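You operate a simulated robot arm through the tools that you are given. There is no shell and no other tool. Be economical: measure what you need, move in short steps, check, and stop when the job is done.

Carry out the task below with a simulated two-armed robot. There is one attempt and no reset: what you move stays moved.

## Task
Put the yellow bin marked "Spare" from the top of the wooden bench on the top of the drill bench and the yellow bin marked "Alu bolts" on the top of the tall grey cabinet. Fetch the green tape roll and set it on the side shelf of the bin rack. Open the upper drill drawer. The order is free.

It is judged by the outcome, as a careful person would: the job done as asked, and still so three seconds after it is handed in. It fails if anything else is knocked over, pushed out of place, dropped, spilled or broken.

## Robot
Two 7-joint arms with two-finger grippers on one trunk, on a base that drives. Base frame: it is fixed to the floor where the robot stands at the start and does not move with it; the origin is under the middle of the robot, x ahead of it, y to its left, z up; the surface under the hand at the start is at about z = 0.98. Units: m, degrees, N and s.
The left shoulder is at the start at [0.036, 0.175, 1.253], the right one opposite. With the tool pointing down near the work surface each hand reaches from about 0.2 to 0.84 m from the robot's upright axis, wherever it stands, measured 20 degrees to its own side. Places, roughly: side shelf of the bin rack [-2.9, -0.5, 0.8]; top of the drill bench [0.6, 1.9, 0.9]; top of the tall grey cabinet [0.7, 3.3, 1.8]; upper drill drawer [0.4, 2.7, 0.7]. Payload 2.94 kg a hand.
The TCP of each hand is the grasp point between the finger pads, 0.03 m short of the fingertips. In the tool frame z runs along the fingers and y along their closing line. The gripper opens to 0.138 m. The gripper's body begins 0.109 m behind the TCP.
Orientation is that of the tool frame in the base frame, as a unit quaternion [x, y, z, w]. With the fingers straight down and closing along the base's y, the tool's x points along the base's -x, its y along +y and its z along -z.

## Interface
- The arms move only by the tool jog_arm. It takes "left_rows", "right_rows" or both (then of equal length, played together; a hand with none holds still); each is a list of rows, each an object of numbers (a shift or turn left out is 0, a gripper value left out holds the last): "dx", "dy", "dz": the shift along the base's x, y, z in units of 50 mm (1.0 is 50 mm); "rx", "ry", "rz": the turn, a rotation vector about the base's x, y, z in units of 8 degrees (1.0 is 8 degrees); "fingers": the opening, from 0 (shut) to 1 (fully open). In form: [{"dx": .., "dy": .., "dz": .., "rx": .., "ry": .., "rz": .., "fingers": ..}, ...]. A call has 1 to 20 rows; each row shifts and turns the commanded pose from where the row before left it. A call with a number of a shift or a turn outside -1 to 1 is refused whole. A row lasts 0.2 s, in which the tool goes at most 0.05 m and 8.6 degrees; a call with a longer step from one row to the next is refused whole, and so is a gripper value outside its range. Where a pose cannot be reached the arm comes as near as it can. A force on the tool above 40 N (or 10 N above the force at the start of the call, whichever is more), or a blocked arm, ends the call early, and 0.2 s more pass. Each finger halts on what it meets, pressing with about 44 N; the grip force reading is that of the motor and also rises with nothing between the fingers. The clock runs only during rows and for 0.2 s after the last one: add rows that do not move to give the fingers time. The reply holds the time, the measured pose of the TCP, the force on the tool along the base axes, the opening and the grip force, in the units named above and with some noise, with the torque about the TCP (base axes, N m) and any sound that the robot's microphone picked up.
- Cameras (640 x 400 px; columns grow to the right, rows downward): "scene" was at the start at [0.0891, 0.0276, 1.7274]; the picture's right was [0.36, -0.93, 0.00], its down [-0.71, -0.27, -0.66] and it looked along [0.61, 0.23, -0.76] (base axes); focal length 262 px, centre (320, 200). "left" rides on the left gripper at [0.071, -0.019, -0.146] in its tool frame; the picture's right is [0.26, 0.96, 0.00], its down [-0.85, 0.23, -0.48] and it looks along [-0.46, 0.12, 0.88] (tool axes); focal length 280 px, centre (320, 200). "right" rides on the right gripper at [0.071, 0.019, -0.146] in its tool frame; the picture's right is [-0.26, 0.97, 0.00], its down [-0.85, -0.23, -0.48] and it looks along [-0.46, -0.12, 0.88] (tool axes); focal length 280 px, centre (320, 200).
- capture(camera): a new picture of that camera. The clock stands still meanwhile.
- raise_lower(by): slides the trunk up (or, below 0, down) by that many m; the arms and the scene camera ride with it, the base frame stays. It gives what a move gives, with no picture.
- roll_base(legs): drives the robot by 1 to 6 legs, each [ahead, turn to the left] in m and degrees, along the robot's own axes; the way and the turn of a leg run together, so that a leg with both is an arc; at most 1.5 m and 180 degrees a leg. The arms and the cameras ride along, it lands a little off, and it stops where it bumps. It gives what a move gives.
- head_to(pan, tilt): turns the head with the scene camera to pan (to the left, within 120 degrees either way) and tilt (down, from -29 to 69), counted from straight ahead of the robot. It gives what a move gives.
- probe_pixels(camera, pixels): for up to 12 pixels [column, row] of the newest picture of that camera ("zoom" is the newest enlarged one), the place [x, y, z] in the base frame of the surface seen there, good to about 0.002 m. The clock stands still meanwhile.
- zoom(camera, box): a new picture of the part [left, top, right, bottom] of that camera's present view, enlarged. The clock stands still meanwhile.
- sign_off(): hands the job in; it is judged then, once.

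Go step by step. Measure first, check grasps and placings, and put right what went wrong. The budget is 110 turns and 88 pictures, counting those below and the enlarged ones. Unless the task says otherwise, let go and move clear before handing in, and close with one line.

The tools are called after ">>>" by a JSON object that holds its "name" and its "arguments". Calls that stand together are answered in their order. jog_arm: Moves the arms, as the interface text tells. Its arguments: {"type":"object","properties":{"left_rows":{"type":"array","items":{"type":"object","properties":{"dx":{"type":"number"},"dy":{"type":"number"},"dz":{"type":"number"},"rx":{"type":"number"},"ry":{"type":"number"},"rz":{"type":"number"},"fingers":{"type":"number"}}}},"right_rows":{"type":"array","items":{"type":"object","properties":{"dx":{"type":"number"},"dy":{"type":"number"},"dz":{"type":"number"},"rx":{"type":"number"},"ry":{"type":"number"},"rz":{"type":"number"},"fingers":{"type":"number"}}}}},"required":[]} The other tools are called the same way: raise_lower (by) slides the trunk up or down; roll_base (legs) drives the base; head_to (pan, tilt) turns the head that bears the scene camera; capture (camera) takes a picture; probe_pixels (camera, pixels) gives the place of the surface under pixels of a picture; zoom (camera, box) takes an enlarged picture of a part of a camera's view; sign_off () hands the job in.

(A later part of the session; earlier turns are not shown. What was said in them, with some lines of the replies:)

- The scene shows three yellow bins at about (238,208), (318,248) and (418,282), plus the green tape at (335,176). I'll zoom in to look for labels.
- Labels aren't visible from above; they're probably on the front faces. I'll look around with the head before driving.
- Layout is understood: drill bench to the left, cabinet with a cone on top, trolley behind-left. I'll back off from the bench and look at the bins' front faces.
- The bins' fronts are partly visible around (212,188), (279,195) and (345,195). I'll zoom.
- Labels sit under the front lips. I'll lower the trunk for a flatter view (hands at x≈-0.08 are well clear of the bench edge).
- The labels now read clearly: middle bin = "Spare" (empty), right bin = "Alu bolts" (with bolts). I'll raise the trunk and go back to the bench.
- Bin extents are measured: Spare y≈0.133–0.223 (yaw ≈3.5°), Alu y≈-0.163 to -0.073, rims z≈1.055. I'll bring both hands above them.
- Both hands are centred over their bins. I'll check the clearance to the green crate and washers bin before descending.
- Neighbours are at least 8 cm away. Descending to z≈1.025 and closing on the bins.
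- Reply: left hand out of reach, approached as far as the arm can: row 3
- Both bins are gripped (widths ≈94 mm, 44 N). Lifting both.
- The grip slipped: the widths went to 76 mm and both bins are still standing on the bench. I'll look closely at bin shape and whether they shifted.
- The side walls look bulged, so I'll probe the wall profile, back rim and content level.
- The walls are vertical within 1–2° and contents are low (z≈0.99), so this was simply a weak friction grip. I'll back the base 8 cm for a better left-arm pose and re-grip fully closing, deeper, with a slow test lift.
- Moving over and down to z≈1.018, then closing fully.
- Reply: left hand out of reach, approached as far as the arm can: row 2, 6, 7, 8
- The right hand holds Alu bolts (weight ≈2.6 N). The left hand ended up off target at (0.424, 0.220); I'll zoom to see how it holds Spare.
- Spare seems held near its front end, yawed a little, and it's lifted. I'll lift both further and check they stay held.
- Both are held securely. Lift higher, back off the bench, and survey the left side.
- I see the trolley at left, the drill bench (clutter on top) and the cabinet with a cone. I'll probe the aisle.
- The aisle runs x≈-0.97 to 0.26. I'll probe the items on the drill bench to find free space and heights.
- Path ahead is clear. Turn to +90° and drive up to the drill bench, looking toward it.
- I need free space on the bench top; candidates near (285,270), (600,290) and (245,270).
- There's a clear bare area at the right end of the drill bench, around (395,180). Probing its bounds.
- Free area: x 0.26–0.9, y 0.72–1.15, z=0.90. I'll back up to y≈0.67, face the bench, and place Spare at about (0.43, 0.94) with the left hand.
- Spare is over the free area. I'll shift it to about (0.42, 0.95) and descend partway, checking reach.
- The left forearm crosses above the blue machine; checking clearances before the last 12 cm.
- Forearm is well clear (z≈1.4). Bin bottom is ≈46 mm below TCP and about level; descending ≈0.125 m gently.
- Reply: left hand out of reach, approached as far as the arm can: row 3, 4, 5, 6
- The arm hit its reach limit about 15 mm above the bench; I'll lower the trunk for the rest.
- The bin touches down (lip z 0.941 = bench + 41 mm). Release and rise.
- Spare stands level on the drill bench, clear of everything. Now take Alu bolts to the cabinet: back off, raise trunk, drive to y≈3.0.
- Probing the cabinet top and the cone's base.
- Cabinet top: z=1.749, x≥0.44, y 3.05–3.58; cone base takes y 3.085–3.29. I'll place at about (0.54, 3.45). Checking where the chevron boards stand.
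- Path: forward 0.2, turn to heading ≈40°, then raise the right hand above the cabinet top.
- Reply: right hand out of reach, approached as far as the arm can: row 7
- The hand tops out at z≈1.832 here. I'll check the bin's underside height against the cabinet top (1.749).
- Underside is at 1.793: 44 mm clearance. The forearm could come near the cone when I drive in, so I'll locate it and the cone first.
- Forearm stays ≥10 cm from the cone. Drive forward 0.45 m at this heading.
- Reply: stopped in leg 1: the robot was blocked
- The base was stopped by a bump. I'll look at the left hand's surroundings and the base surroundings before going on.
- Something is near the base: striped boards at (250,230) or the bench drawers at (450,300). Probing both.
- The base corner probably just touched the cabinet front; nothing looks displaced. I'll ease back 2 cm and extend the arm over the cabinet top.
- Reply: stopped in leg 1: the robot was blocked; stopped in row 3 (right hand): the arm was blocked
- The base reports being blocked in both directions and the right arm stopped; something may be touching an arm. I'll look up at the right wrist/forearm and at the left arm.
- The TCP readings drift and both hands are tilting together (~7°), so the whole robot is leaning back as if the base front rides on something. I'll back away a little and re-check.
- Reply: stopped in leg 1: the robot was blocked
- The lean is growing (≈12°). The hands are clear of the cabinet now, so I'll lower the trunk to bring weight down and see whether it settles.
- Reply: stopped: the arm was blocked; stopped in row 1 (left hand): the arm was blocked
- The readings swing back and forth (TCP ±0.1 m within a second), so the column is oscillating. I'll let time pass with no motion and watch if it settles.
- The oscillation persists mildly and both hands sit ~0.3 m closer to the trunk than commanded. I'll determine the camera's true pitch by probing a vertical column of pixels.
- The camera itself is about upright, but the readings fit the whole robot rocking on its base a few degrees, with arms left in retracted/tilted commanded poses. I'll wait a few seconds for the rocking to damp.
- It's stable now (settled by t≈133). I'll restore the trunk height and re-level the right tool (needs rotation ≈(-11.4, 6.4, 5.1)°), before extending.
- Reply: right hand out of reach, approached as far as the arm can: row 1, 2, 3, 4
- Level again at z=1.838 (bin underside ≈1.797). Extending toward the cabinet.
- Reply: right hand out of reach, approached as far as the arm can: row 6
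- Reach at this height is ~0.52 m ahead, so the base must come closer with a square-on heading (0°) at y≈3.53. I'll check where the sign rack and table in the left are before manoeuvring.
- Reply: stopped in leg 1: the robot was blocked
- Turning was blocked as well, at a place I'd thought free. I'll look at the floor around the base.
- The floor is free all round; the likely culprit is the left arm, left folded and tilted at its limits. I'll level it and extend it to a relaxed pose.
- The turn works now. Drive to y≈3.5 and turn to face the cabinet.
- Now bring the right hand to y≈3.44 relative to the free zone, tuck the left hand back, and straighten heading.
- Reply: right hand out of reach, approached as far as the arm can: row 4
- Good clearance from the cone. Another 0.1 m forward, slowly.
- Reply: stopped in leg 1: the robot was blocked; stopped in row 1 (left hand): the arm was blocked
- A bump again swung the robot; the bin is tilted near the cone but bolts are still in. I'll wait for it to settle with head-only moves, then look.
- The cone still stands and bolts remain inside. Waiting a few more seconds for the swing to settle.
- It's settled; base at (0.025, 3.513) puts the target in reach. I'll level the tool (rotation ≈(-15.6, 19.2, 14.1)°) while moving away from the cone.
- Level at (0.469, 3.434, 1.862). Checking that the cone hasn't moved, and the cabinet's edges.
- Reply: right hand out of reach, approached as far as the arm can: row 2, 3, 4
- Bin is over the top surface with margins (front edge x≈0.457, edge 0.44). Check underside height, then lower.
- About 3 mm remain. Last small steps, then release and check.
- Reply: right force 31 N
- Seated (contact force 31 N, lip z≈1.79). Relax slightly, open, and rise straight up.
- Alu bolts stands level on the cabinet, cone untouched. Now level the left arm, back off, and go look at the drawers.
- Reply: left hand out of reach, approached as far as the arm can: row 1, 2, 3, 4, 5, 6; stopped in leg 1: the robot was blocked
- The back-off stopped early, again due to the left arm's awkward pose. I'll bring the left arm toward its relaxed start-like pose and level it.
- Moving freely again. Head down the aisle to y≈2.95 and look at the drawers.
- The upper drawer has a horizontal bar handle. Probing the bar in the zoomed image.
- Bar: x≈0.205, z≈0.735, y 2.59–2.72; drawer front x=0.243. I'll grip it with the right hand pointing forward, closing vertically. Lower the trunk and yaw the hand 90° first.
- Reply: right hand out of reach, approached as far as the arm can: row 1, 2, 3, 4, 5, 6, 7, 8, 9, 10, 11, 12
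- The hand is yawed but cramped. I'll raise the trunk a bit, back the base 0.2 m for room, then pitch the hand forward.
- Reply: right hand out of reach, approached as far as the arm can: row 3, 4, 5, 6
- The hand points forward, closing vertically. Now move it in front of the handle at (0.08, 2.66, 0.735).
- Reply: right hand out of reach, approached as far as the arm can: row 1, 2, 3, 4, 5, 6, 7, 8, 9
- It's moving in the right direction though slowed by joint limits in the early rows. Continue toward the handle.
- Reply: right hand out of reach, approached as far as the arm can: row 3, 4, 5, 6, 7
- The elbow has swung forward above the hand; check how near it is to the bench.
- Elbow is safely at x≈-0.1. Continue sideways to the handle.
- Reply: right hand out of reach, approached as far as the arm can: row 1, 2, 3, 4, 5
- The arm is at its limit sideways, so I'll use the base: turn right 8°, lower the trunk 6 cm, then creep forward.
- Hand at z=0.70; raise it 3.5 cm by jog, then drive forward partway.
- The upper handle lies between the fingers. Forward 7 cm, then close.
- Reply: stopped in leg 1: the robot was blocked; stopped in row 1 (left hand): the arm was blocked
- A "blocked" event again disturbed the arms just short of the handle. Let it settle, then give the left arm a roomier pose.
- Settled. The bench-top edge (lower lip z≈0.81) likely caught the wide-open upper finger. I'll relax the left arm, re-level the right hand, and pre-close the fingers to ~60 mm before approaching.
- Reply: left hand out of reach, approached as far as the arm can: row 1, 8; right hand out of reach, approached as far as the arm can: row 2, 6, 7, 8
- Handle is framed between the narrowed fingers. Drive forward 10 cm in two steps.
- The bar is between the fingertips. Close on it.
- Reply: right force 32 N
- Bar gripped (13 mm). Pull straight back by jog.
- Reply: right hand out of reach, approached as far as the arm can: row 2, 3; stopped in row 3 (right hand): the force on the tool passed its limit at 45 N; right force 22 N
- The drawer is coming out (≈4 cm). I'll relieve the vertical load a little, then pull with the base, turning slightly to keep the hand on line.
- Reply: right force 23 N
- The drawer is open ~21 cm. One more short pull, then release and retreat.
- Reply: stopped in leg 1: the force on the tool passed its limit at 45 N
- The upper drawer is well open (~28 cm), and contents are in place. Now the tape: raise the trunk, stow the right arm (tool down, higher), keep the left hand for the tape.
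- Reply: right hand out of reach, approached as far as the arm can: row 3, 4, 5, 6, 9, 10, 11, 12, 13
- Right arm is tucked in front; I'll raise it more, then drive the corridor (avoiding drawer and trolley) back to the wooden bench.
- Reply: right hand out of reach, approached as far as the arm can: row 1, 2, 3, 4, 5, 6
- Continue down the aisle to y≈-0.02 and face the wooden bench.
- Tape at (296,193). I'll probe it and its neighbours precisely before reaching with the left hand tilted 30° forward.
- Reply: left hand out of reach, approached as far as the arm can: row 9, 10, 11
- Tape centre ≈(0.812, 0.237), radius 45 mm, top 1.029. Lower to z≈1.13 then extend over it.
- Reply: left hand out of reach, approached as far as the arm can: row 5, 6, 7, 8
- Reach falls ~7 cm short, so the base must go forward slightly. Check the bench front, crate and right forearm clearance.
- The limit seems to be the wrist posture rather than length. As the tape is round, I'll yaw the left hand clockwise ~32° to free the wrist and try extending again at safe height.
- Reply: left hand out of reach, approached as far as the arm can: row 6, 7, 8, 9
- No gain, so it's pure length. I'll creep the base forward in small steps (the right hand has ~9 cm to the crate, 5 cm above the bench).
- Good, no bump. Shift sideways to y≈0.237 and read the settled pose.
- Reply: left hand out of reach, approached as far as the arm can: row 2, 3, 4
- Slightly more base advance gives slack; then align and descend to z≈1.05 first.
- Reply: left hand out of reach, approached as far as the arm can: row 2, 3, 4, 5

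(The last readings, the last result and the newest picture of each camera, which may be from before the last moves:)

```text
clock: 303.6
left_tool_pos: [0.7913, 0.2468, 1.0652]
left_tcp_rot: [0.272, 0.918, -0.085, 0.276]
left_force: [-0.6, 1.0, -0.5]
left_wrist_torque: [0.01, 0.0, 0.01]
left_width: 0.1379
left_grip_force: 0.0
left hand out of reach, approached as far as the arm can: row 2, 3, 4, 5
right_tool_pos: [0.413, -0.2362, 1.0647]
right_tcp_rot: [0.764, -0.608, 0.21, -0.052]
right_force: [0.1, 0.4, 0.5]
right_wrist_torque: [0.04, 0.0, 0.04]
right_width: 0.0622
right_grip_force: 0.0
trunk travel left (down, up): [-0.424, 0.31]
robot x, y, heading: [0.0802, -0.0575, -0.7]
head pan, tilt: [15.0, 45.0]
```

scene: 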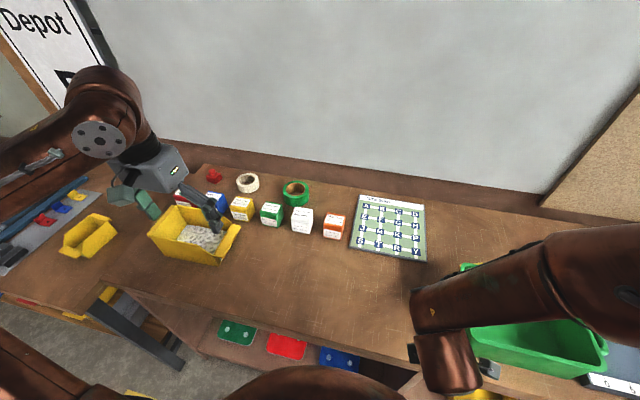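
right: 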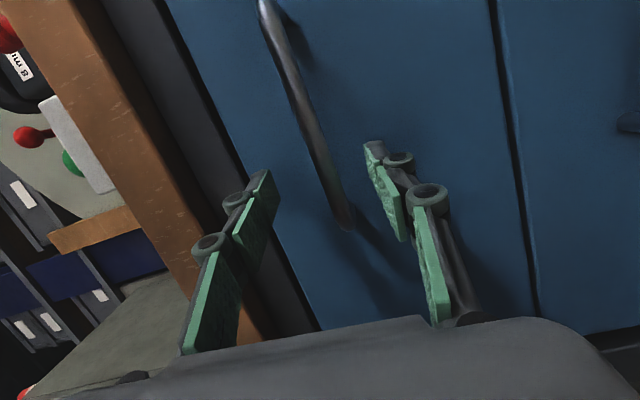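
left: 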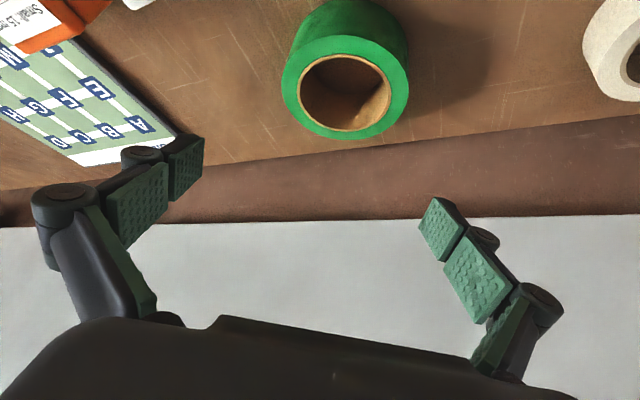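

Descent draws the hand back ~2 cm; rise slightly, advance 4 cm more, then descend.

>>> {"name": "jog_arm", "arguments": {"left_rows": [{"dz": 0.3}, {"dz": 0.2}]}}

>>> {"name": "roll_base", "arguments": {"legs": [[0.035, 0]]}}

>>> {"name": "jog_arm", "arguments": {"left_rows": [{}, {}, {"dz": -0.2, "dy": -0.1}, {"dz": -0.2, "dy": -0.1}, {}, {}]}}

```text
clock: 304.2
left_tool_pos: [0.7923, 0.2462, 1.0904]
left_tcp_rot: [0.273, 0.918, -0.086, 0.275]
left_force: [-0.4, 0.2, 0.5]
left_wrist_torque: [0.02, 0.01, -0.04]
left_width: 0.1377
left_grip_force: 0.1
right_tool_pos: [0.4127, -0.2373, 1.0658]
right_tcp_rot: [0.764, -0.608, 0.21, -0.053]
right_force: [0.4, 0.3, 0.0]
right_wrist_torque: [-0.01, 0.01, -0.01]
right_width: 0.0619
right_grip_force: 0.1
trunk travel left (down, up): [-0.424, 0.31]
robot x, y, heading: [0.0804, -0.0584, -1.0]
head pan, tilt: [15.0, 45.0]
```

```text
clock: 305.1
left_tool_pos: [0.7964, 0.2468, 1.0905]
left_tcp_rot: [0.272, 0.918, -0.084, 0.276]
left_force: [-1.6, -0.1, 0.7]
left_wrist_torque: [0.02, 0.03, 0.01]
left_width: 0.138
left_grip_force: 0.1
right_tool_pos: [0.4171, -0.2358, 1.0656]
right_tcp_rot: [0.764, -0.608, 0.21, -0.052]
right_force: [-0.5, -0.7, -0.9]
right_wrist_torque: [0.01, -0.02, 0.0]
right_width: 0.0622
right_grip_force: 0.1
trunk travel left (down, up): [-0.424, 0.31]
robot x, y, heading: [0.0835, -0.0575, -0.6]
head pan, tilt: [15.0, 45.0]
stopped in leg 1: the robot was blocked; the commanded pose is now the measured one
```

```text
clock: 306.5
left_tool_pos: [0.7957, 0.2392, 1.0718]
left_tcp_rot: [0.272, 0.918, -0.085, 0.276]
left_force: [-0.1, -0.2, 0.0]
left_wrist_torque: [-0.01, 0.0, 0.02]
left_width: 0.1382
left_grip_force: 0.1
right_tool_pos: [0.4176, -0.2358, 1.0654]
right_tcp_rot: [0.764, -0.608, 0.21, -0.051]
right_force: [-0.8, 0.7, 0.1]
right_wrist_torque: [-0.01, 0.01, 0.02]
right_width: 0.0622
right_grip_force: 0.1
trunk travel left (down, up): [-0.424, 0.31]
robot x, y, heading: [0.0847, -0.0547, -0.7]
head pan, tilt: [15.0, 45.0]
```

The base gently met the bench (x≈0.084), so the rest comes from tilting the hand 12° more along its own direction.

>>> {"name": "jog_arm", "arguments": {"left_rows": [{"rx": -0.28, "ry": -0.415}, {"rx": -0.28, "ry": -0.415}, {"rx": -0.28, "ry": -0.415}, {"dx": 0.2}, {"dx": 0.2}, {}, {}]}}

>>> {"name": "jog_arm", "arguments": {"left_rows": [{"dz": -0.3}, {"dz": -0.2}, {}, {}]}}

```text
clock: 308.1
left_tool_pos: [0.8172, 0.2364, 1.0702]
left_tcp_rot: [0.262, 0.884, -0.114, 0.369]
left_force: [-0.2, -0.4, 0.2]
left_wrist_torque: [0.0, 0.01, -0.02]
left_width: 0.1381
left_grip_force: 0.0
right_tool_pos: [0.4172, -0.237, 1.0653]
right_tcp_rot: [0.765, -0.607, 0.209, -0.052]
right_force: [-0.2, -1.0, 0.5]
right_wrist_torque: [0.01, -0.02, 0.0]
right_width: 0.0624
right_grip_force: 0.1
trunk travel left (down, up): [-0.424, 0.31]
robot x, y, heading: [0.0849, -0.0601, -0.9]
head pan, tilt: [15.0, 45.0]
```

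```text
clock: 309.1
left_tool_pos: [0.8088, 0.2387, 1.0514]
left_tcp_rot: [0.262, 0.884, -0.115, 0.37]
left_force: [0.0, -0.1, 0.5]
left_wrist_torque: [0.02, 0.03, 0.0]
left_width: 0.1379
left_grip_force: 0.1
left hand out of reach, approached as far as the arm can: row 1, 2
right_tool_pos: [0.4179, -0.2358, 1.0645]
right_tcp_rot: [0.765, -0.607, 0.209, -0.052]
right_force: [0.7, 0.1, -0.9]
right_wrist_torque: [0.02, -0.01, 0.04]
right_width: 0.0621
right_grip_force: 0.1
trunk travel left (down, up): [-0.424, 0.31]
robot x, y, heading: [0.0832, -0.058, -0.5]
head pan, tilt: [15.0, 45.0]
```

The trunk can supply the last descent without losing reach: lower 33 mm (right hand stays ~2 cm above the bench), then close.

>>> {"name": "raise_lower", "arguments": {"by": -0.033}}

>>> {"name": "jog_arm", "arguments": {"left_rows": [{"fingers": 0.35}, {"fingers": 0.35}, {"fingers": 0.35}, {"fingers": 0.35}, {"fingers": 0.35}, {"fingers": 0.35}]}}

>>> {"name": "capture", "arguments": {"camera": "left"}}

```text
clock: 309.9
left_tool_pos: [0.8075, 0.2382, 1.0183]
left_tcp_rot: [0.262, 0.884, -0.115, 0.37]
left_force: [0.1, 1.1, 0.3]
left_wrist_torque: [0.01, -0.01, -0.01]
left_width: 0.1381
left_grip_force: 0.1
right_tool_pos: [0.4195, -0.2352, 1.028]
right_tcp_rot: [0.766, -0.608, 0.203, -0.048]
right_force: [-0.3, 0.5, 0.2]
right_wrist_torque: [0.0, 0.01, 0.03]
right_width: 0.0619
right_grip_force: 0.1
trunk travel left (down, up): [-0.391, 0.343]
robot x, y, heading: [0.0856, -0.0589, -0.9]
head pan, tilt: [15.0, 45.0]
```

```text
clock: 311.3
left_tool_pos: [0.8075, 0.2389, 1.0203]
left_tcp_rot: [0.261, 0.884, -0.114, 0.371]
left_force: [-0.2, 3.5, 4.5]
left_wrist_torque: [0.12, -0.08, 0.01]
left_width: 0.0956
left_grip_force: 43.9
right_tool_pos: [0.419, -0.236, 1.027]
right_tcp_rot: [0.766, -0.608, 0.203, -0.048]
right_force: [0.5, -0.4, -0.2]
right_wrist_torque: [0.03, 0.01, 0.01]
right_width: 0.0621
right_grip_force: 0.0
trunk travel left (down, up): [-0.391, 0.343]
robot x, y, heading: [0.085, -0.057, -1.1]
head pan, tilt: [15.0, 45.0]
```

```text
5 pictures are left
```

left: 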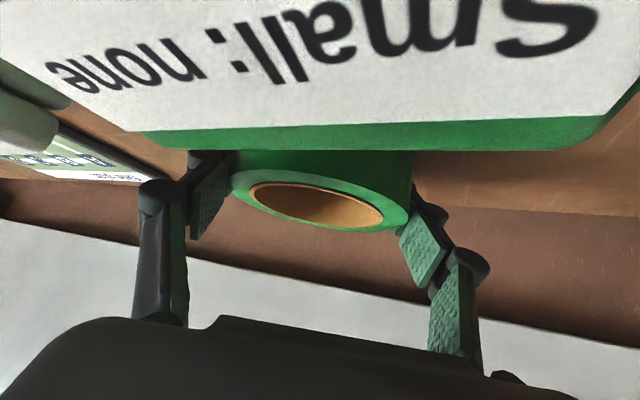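

Tape gripped (96 mm, 44 N). Command full close for a firm hold, then lift using the trunk so nothing sweeps the boxes.

>>> {"name": "jog_arm", "arguments": {"left_rows": [{"fingers": 0}, {"fingers": 0}]}}

>>> {"name": "raise_lower", "arguments": {"by": 0.12}}

>>> {"name": "roll_base", "arguments": {"legs": [[-0.5, 0]]}}

>>> {"name": "head_to", "arguments": {"pan": 5, "tilt": 42}}

>>> {"name": "capture", "arguments": {"camera": "scene"}}

```text
clock: 311.9
left_tool_pos: [0.8079, 0.2383, 1.0186]
left_tcp_rot: [0.262, 0.884, -0.114, 0.37]
left_force: [0.6, 2.8, 5.5]
left_wrist_torque: [0.2, -0.23, 0.07]
left_width: 0.0953
left_grip_force: 43.5
right_tool_pos: [0.4202, -0.2354, 1.028]
right_tcp_rot: [0.766, -0.608, 0.203, -0.047]
right_force: [1.0, 0.6, 0.1]
right_wrist_torque: [-0.01, -0.03, 0.0]
right_width: 0.0623
right_grip_force: 0.1
trunk travel left (down, up): [-0.391, 0.343]
robot x, y, heading: [0.0841, -0.059, -0.8]
head pan, tilt: [15.0, 45.0]
```

```text
clock: 313.4
left_tool_pos: [0.8031, 0.2391, 1.1574]
left_tcp_rot: [0.264, 0.879, -0.112, 0.382]
left_force: [-0.4, 0.1, -2.3]
left_wrist_torque: [-0.04, 0.0, -0.02]
left_width: 0.0954
left_grip_force: 43.7
right_tool_pos: [0.4171, -0.2339, 1.1496]
right_tcp_rot: [0.765, -0.608, 0.208, -0.051]
right_force: [0.2, 0.9, 0.0]
right_wrist_torque: [-0.02, -0.01, -0.04]
right_width: 0.0623
right_grip_force: 0.1
trunk travel left (down, up): [-0.511, 0.223]
robot x, y, heading: [0.0826, -0.06, -0.6]
head pan, tilt: [15.0, 45.0]
```

```text
clock: 316.4
left_tool_pos: [0.284, 0.2449, 1.1565]
left_tcp_rot: [0.266, 0.878, -0.112, 0.382]
left_force: [-1.2, -0.3, -0.9]
left_wrist_torque: [0.03, 0.0, 0.01]
left_width: 0.0955
left_grip_force: 44.4
right_tool_pos: [-0.1029, -0.2293, 1.1494]
right_tcp_rot: [0.763, -0.61, 0.209, -0.051]
right_force: [-0.2, -0.1, -0.7]
right_wrist_torque: [-0.01, 0.0, -0.01]
right_width: 0.062
right_grip_force: 0.1
trunk travel left (down, up): [-0.511, 0.223]
robot x, y, heading: [-0.438, -0.0473, -1.0]
head pan, tilt: [15.0, 45.0]
```

```text
clock: 317.1
left_tool_pos: [0.2851, 0.244, 1.1584]
left_tcp_rot: [0.265, 0.878, -0.112, 0.382]
left_force: [-0.1, 0.5, -1.6]
left_wrist_torque: [0.0, 0.01, -0.02]
left_width: 0.0955
left_grip_force: 43.9
right_tool_pos: [-0.1035, -0.2292, 1.1481]
right_tcp_rot: [0.763, -0.609, 0.209, -0.051]
right_force: [0.1, -0.5, -0.6]
right_wrist_torque: [0.02, -0.03, -0.01]
right_width: 0.0621
right_grip_force: 0.0
trunk travel left (down, up): [-0.511, 0.223]
robot x, y, heading: [-0.4357, -0.0479, -1.2]
head pan, tilt: [5.0, 42.0]
```

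```text
4 pictures are left
```

scene: 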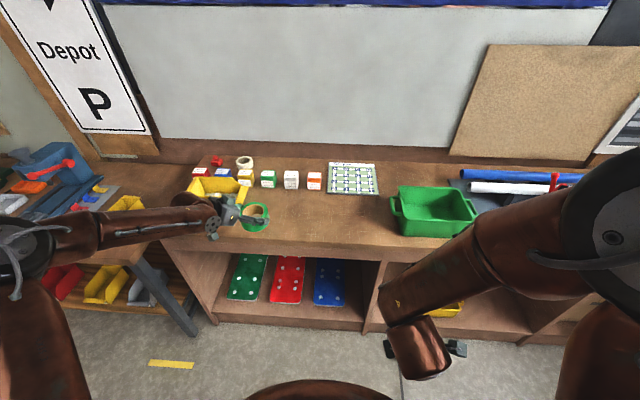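

Tape is held and the boxes are undisturbed. Now turn around toward the bin rack and drive partway, then look.

>>> {"name": "roll_base", "arguments": {"legs": [[0, -171.5], [1.0, 0]]}}

>>> {"name": "head_to", "arguments": {"pan": 5, "tilt": 28}}

>>> {"name": "capture", "arguments": {"camera": "scene"}}

```text
clock: 329.4
left_tool_pos: [-2.0952, -0.5731, 1.1584]
left_tcp_rot: [0.896, -0.195, -0.39, -0.081]
left_force: [-0.5, -0.3, -0.8]
left_wrist_torque: [-0.01, 0.0, 0.03]
left_width: 0.0953
left_grip_force: 43.8
right_tool_pos: [-1.7867, -0.0458, 1.1489]
right_tcp_rot: [0.547, 0.809, -0.068, -0.204]
right_force: [0.0, 0.1, -0.5]
right_wrist_torque: [0.01, -0.01, -0.01]
right_width: 0.0619
right_grip_force: 0.1
trunk travel left (down, up): [-0.511, 0.223]
robot x, y, heading: [-1.4298, -0.172, -172.3]
head pan, tilt: [5.0, 42.0]
```

```text
clock: 330.1
left_tool_pos: [-2.0963, -0.5741, 1.1571]
left_tcp_rot: [0.896, -0.196, -0.389, -0.082]
left_force: [-0.6, -0.6, -2.2]
left_wrist_torque: [-0.01, 0.03, 0.02]
left_width: 0.0954
left_grip_force: 43.5
right_tool_pos: [-1.786, -0.0455, 1.1484]
right_tcp_rot: [0.548, 0.809, -0.068, -0.204]
right_force: [0.7, -0.7, 0.2]
right_wrist_torque: [0.0, -0.01, 0.01]
right_width: 0.0623
right_grip_force: 0.1
trunk travel left (down, up): [-0.511, 0.223]
robot x, y, heading: [-1.4287, -0.1733, -171.9]
head pan, tilt: [5.0, 28.0]
```

```text
3 pictures are left
```

scene: 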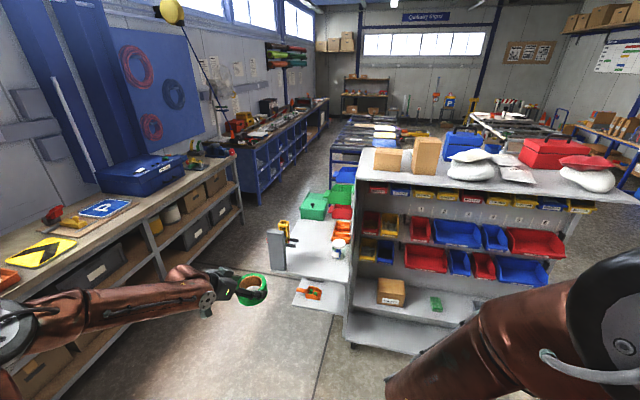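

The bin rack's side shelf is at (310,250), with some items on it. Probe its free area and items.

>>> {"name": "probe_pixels", "arguments": {"camera": "scene", "pixels": [[310, 258], [330, 270], [300, 240], [348, 278], [292, 272], [318, 246], [283, 240], [276, 268], [338, 250], [345, 262], [315, 230], [250, 290]]}}

```text
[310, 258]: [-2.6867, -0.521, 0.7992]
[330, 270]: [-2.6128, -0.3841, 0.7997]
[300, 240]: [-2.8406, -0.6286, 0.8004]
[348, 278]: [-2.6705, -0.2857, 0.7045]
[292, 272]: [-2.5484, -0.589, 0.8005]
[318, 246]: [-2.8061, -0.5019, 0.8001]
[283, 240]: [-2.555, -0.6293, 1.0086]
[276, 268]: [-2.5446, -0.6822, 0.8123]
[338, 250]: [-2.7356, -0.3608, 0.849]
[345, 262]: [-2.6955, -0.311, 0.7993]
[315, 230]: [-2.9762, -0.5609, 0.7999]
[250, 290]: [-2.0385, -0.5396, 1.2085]
```

Shelf z=0.80. Target TCP ≈(-2.64, -0.47), descending vertically with the trunk. Check the rack's front face for base/right-hand clearance, and the post's height.

>>> {"name": "probe_pixels", "arguments": {"camera": "scene", "pixels": [[400, 345], [480, 300], [352, 320], [390, 292], [430, 190], [275, 234], [284, 222], [340, 225], [335, 250], [305, 292], [325, 290], [370, 300]]}}

```text
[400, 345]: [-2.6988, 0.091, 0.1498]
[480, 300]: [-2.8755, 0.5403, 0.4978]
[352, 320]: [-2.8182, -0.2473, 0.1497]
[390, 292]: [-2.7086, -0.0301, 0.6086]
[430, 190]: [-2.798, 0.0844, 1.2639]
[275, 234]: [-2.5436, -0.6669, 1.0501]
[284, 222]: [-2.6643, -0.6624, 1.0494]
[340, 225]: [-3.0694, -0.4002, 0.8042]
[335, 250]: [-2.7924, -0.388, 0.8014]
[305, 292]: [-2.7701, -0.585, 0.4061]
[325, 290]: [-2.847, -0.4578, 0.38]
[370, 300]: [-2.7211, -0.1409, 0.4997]
```

Rack front x≈-2.67; post/yellow item tops 1.05 at y≈-0.66. I'll side-step the robot (+y) via a short angled drive so the tape ends over y≈-0.47.

>>> {"name": "roll_base", "arguments": {"legs": [[0, -33.2], [0.328, 0], [0, 33.2]]}}

```text
clock: 335.5
left_tool_pos: [-2.3884, -0.444, 1.1598]
left_tcp_rot: [0.898, -0.19, -0.39, -0.078]
left_force: [-0.6, 0.8, -1.2]
left_wrist_torque: [-0.02, -0.01, 0.0]
left_width: 0.0951
left_grip_force: 44.0
right_tool_pos: [-2.0881, 0.087, 1.1483]
right_tcp_rot: [0.541, 0.813, -0.07, -0.203]
right_force: [-0.3, -0.1, -0.7]
right_wrist_torque: [-0.02, -0.02, 0.01]
right_width: 0.062
right_grip_force: 0.0
trunk travel left (down, up): [-0.511, 0.223]
robot x, y, heading: [-1.7301, -0.0315, -171.1]
head pan, tilt: [5.0, 28.0]
```

On track. Forward 0.25 m and look.

>>> {"name": "roll_base", "arguments": {"legs": [[0.25, 0]]}}

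>>> {"name": "head_to", "arguments": {"pan": 25, "tilt": 42}}

>>> {"name": "capture", "arguments": {"camera": "scene"}}

```text
clock: 337.3
left_tool_pos: [-2.6309, -0.4816, 1.1591]
left_tcp_rot: [0.897, -0.189, -0.391, -0.079]
left_force: [-0.6, 0.0, -2.2]
left_wrist_torque: [0.0, -0.02, -0.04]
left_width: 0.0951
left_grip_force: 44.4
right_tool_pos: [-2.3298, 0.0486, 1.1491]
right_tcp_rot: [0.542, 0.812, -0.069, -0.204]
right_force: [-0.1, 0.4, 0.6]
right_wrist_torque: [-0.02, -0.01, 0.05]
right_width: 0.0623
right_grip_force: 0.1
trunk travel left (down, up): [-0.511, 0.223]
robot x, y, heading: [-1.9722, -0.0709, -171.4]
head pan, tilt: [5.0, 28.0]
```

```text
clock: 338.1
left_tool_pos: [-2.6309, -0.4812, 1.1575]
left_tcp_rot: [0.898, -0.189, -0.39, -0.078]
left_force: [0.6, 0.1, -0.1]
left_wrist_torque: [-0.01, -0.01, 0.01]
left_width: 0.0948
left_grip_force: 44.6
right_tool_pos: [-2.3284, 0.0489, 1.1494]
right_tcp_rot: [0.541, 0.813, -0.071, -0.204]
right_force: [-0.1, 0.9, -0.3]
right_wrist_torque: [0.02, -0.02, 0.02]
right_width: 0.062
right_grip_force: 0.0
trunk travel left (down, up): [-0.511, 0.223]
robot x, y, heading: [-1.9725, -0.0717, -171.0]
head pan, tilt: [25.0, 42.0]
```

```text
2 pictures are left
```

scene: 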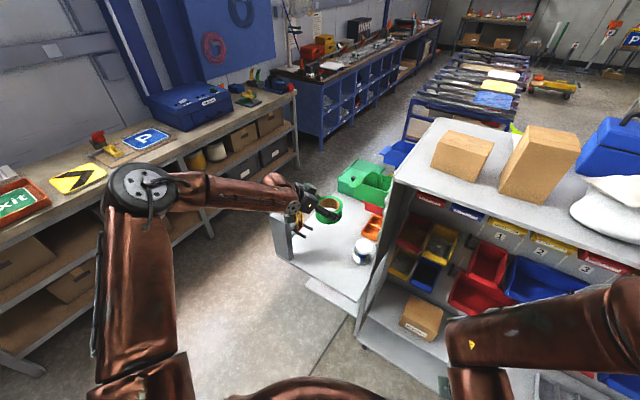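

The tape is over the shelf. Check the forearm/wrist position relative to the post and yellow item, plus the tape and cup.

>>> {"name": "probe_pixels", "arguments": {"camera": "scene", "pixels": [[250, 192], [285, 190], [300, 188], [280, 222], [280, 255], [295, 240], [297, 222], [327, 208], [335, 217], [363, 245], [320, 255], [290, 262]]}}

```text
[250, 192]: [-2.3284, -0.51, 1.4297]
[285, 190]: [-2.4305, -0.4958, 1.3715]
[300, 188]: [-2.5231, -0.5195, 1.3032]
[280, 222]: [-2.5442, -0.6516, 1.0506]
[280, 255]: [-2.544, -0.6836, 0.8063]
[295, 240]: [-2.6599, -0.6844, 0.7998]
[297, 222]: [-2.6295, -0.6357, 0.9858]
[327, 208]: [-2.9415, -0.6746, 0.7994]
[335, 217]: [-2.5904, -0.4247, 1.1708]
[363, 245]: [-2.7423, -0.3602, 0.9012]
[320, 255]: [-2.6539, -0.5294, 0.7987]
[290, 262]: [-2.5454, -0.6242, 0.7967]
```

Forearm runs along y≈-0.5, 14 cm from the post; the cup is 16 cm from the tape. Lower with the trunk.

>>> {"name": "raise_lower", "arguments": {"by": -0.27}}

```text
clock: 340.9
left_tool_pos: [-2.6288, -0.4822, 0.8897]
left_tcp_rot: [0.897, -0.188, -0.391, -0.079]
left_force: [0.2, -0.5, -1.4]
left_wrist_torque: [-0.05, 0.02, 0.0]
left_width: 0.0952
left_grip_force: 43.8
right_tool_pos: [-2.3486, 0.0463, 0.8384]
right_tcp_rot: [0.544, 0.825, -0.023, -0.154]
right_force: [-0.8, 0.7, 0.7]
right_wrist_torque: [0.0, 0.01, 0.02]
right_width: 0.0621
right_grip_force: 0.0
trunk travel left (down, up): [-0.241, 0.493]
robot x, y, heading: [-1.9697, -0.0723, -171.4]
head pan, tilt: [25.0, 42.0]
```

z=0.890 now; bottom offset ≈39 mm. Lower 4.5 cm, then fine steps.

>>> {"name": "raise_lower", "arguments": {"by": -0.045}}

>>> {"name": "raise_lower", "arguments": {"by": -0.006}}

>>> {"name": "zoom", "arguments": {"camera": "scene", "box": [240, 150, 420, 300]}}

```text
clock: 341.8
left_tool_pos: [-2.6298, -0.4813, 0.844]
left_tcp_rot: [0.897, -0.19, -0.39, -0.08]
left_force: [0.8, 0.3, -1.6]
left_wrist_torque: [-0.02, -0.03, 0.02]
left_width: 0.0951
left_grip_force: 44.0
right_tool_pos: [-2.354, 0.0466, 0.7805]
right_tcp_rot: [0.544, 0.828, -0.007, -0.138]
right_force: [0.1, 0.2, 0.2]
right_wrist_torque: [-0.02, 0.0, 0.0]
right_width: 0.062
right_grip_force: 0.0
trunk travel left (down, up): [-0.196, 0.538]
robot x, y, heading: [-1.9695, -0.0742, -171.4]
head pan, tilt: [25.0, 42.0]
```

```text
clock: 342.3
left_tool_pos: [-2.6302, -0.4817, 0.8406]
left_tcp_rot: [0.896, -0.189, -0.393, -0.078]
left_force: [-4.1, -1.7, 11.2]
left_wrist_torque: [-0.04, -0.44, -0.02]
left_width: 0.0952
left_grip_force: 44.1
right_tool_pos: [-2.3534, 0.0461, 0.772]
right_tcp_rot: [0.546, 0.826, -0.002, -0.139]
right_force: [0.1, 0.4, -0.3]
right_wrist_torque: [-0.01, 0.01, 0.03]
right_width: 0.0623
right_grip_force: 0.1
trunk travel left (down, up): [-0.19, 0.544]
robot x, y, heading: [-1.9698, -0.0727, -171.3]
head pan, tilt: [25.0, 42.0]
```

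```text
2.67 times, centred on (330, 225) of scene
```

zoom: 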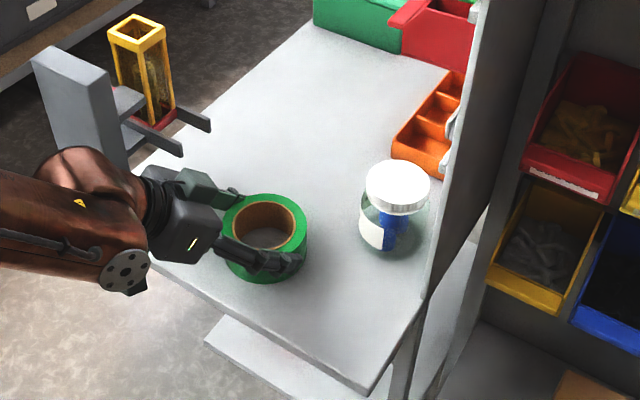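

The tape sits on the shelf (contact 11 N), clear of jar and edge. Release, lift, and back away.

>>> {"name": "jog_arm", "arguments": {"left_rows": [{"fingers": 0.9}, {"fingers": 0.9}, {"fingers": 0.9}, {"fingers": 0.9}, {"fingers": 0.9}]}}

>>> {"name": "raise_lower", "arguments": {"by": 0.2}}

>>> {"name": "roll_base", "arguments": {"legs": [[-0.35, 0]]}}

>>> {"name": "head_to", "arguments": {"pan": 18, "tilt": 35}}

>>> {"name": "capture", "arguments": {"camera": "scene"}}

```text
clock: 343.5
left_tool_pos: [-2.6289, -0.4812, 0.8372]
left_tcp_rot: [0.898, -0.189, -0.39, -0.079]
left_force: [0.3, 0.1, -0.3]
left_wrist_torque: [0.01, -0.03, 0.01]
left_width: 0.1242
left_grip_force: 0.1
right_tool_pos: [-2.3551, 0.0455, 0.7723]
right_tcp_rot: [0.546, 0.826, -0.003, -0.139]
right_force: [0.0, 0.3, -0.1]
right_wrist_torque: [0.0, 0.04, 0.04]
right_width: 0.0622
right_grip_force: 0.0
trunk travel left (down, up): [-0.19, 0.544]
robot x, y, heading: [-1.9708, -0.0744, -171.0]
head pan, tilt: [25.0, 42.0]
```

```text
clock: 345.7
left_tool_pos: [-2.6294, -0.482, 1.0357]
left_tcp_rot: [0.897, -0.189, -0.391, -0.079]
left_force: [-0.8, -0.3, 0.1]
left_wrist_torque: [0.01, 0.02, 0.01]
left_width: 0.1244
left_grip_force: 0.0
right_tool_pos: [-2.3358, 0.0483, 1.0151]
right_tcp_rot: [0.545, 0.815, -0.052, -0.192]
right_force: [0.2, 0.8, -0.5]
right_wrist_torque: [0.0, 0.01, -0.02]
right_width: 0.062
right_grip_force: 0.1
trunk travel left (down, up): [-0.39, 0.344]
robot x, y, heading: [-1.9673, -0.0739, -171.1]
head pan, tilt: [25.0, 42.0]
```

```text
clock: 347.9
left_tool_pos: [-2.2839, -0.4291, 1.0381]
left_tcp_rot: [0.897, -0.188, -0.391, -0.078]
left_force: [0.8, 0.8, -0.7]
left_wrist_torque: [0.01, 0.0, 0.04]
left_width: 0.1241
left_grip_force: 0.0
right_tool_pos: [-1.9901, 0.1023, 1.0159]
right_tcp_rot: [0.544, 0.815, -0.053, -0.193]
right_force: [0.6, 0.4, 0.8]
right_wrist_torque: [0.0, 0.01, 0.03]
right_width: 0.0623
right_grip_force: 0.0
trunk travel left (down, up): [-0.39, 0.344]
robot x, y, heading: [-1.6262, -0.0156, -171.0]
head pan, tilt: [25.0, 42.0]
```

```text
clock: 348.6
left_tool_pos: [-2.2845, -0.4287, 1.038]
left_tcp_rot: [0.898, -0.189, -0.39, -0.079]
left_force: [0.3, -0.1, 0.5]
left_wrist_torque: [0.02, -0.01, -0.03]
left_width: 0.1243
left_grip_force: 0.0
right_tool_pos: [-1.9916, 0.1022, 1.0166]
right_tcp_rot: [0.544, 0.815, -0.052, -0.193]
right_force: [-0.3, -0.1, 0.3]
right_wrist_torque: [0.0, 0.03, 0.01]
right_width: 0.0618
right_grip_force: 0.0
trunk travel left (down, up): [-0.39, 0.344]
robot x, y, heading: [-1.6248, -0.0184, -171.3]
head pan, tilt: [18.0, 35.0]
```

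```text
0 pictures are left
5 turns are left
```

scene: 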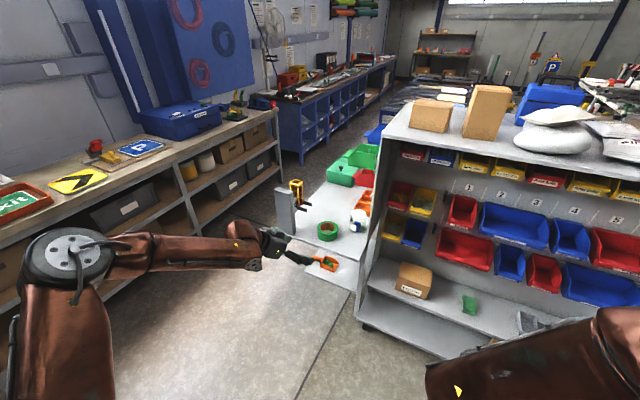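

The last picture shows the green tape lying flat on the rack's side shelf at (327,231), with the hand clear. All four parts of the job are done, so I'm handing in.

>>> {"name": "sign_off", "arguments": {}}

```text
The job is handed in.
```

All four parts are done: "Spare" is on the drill bench, "Alu bolts" is on the tall cabinet, the green tape is on the rack's side shelf, and the upper drill drawer is open about 28 cm. The robot bumped something a few times near the cabinet and at the drawer; nothing looked displaced or spilled in the pictures I took afterwards.
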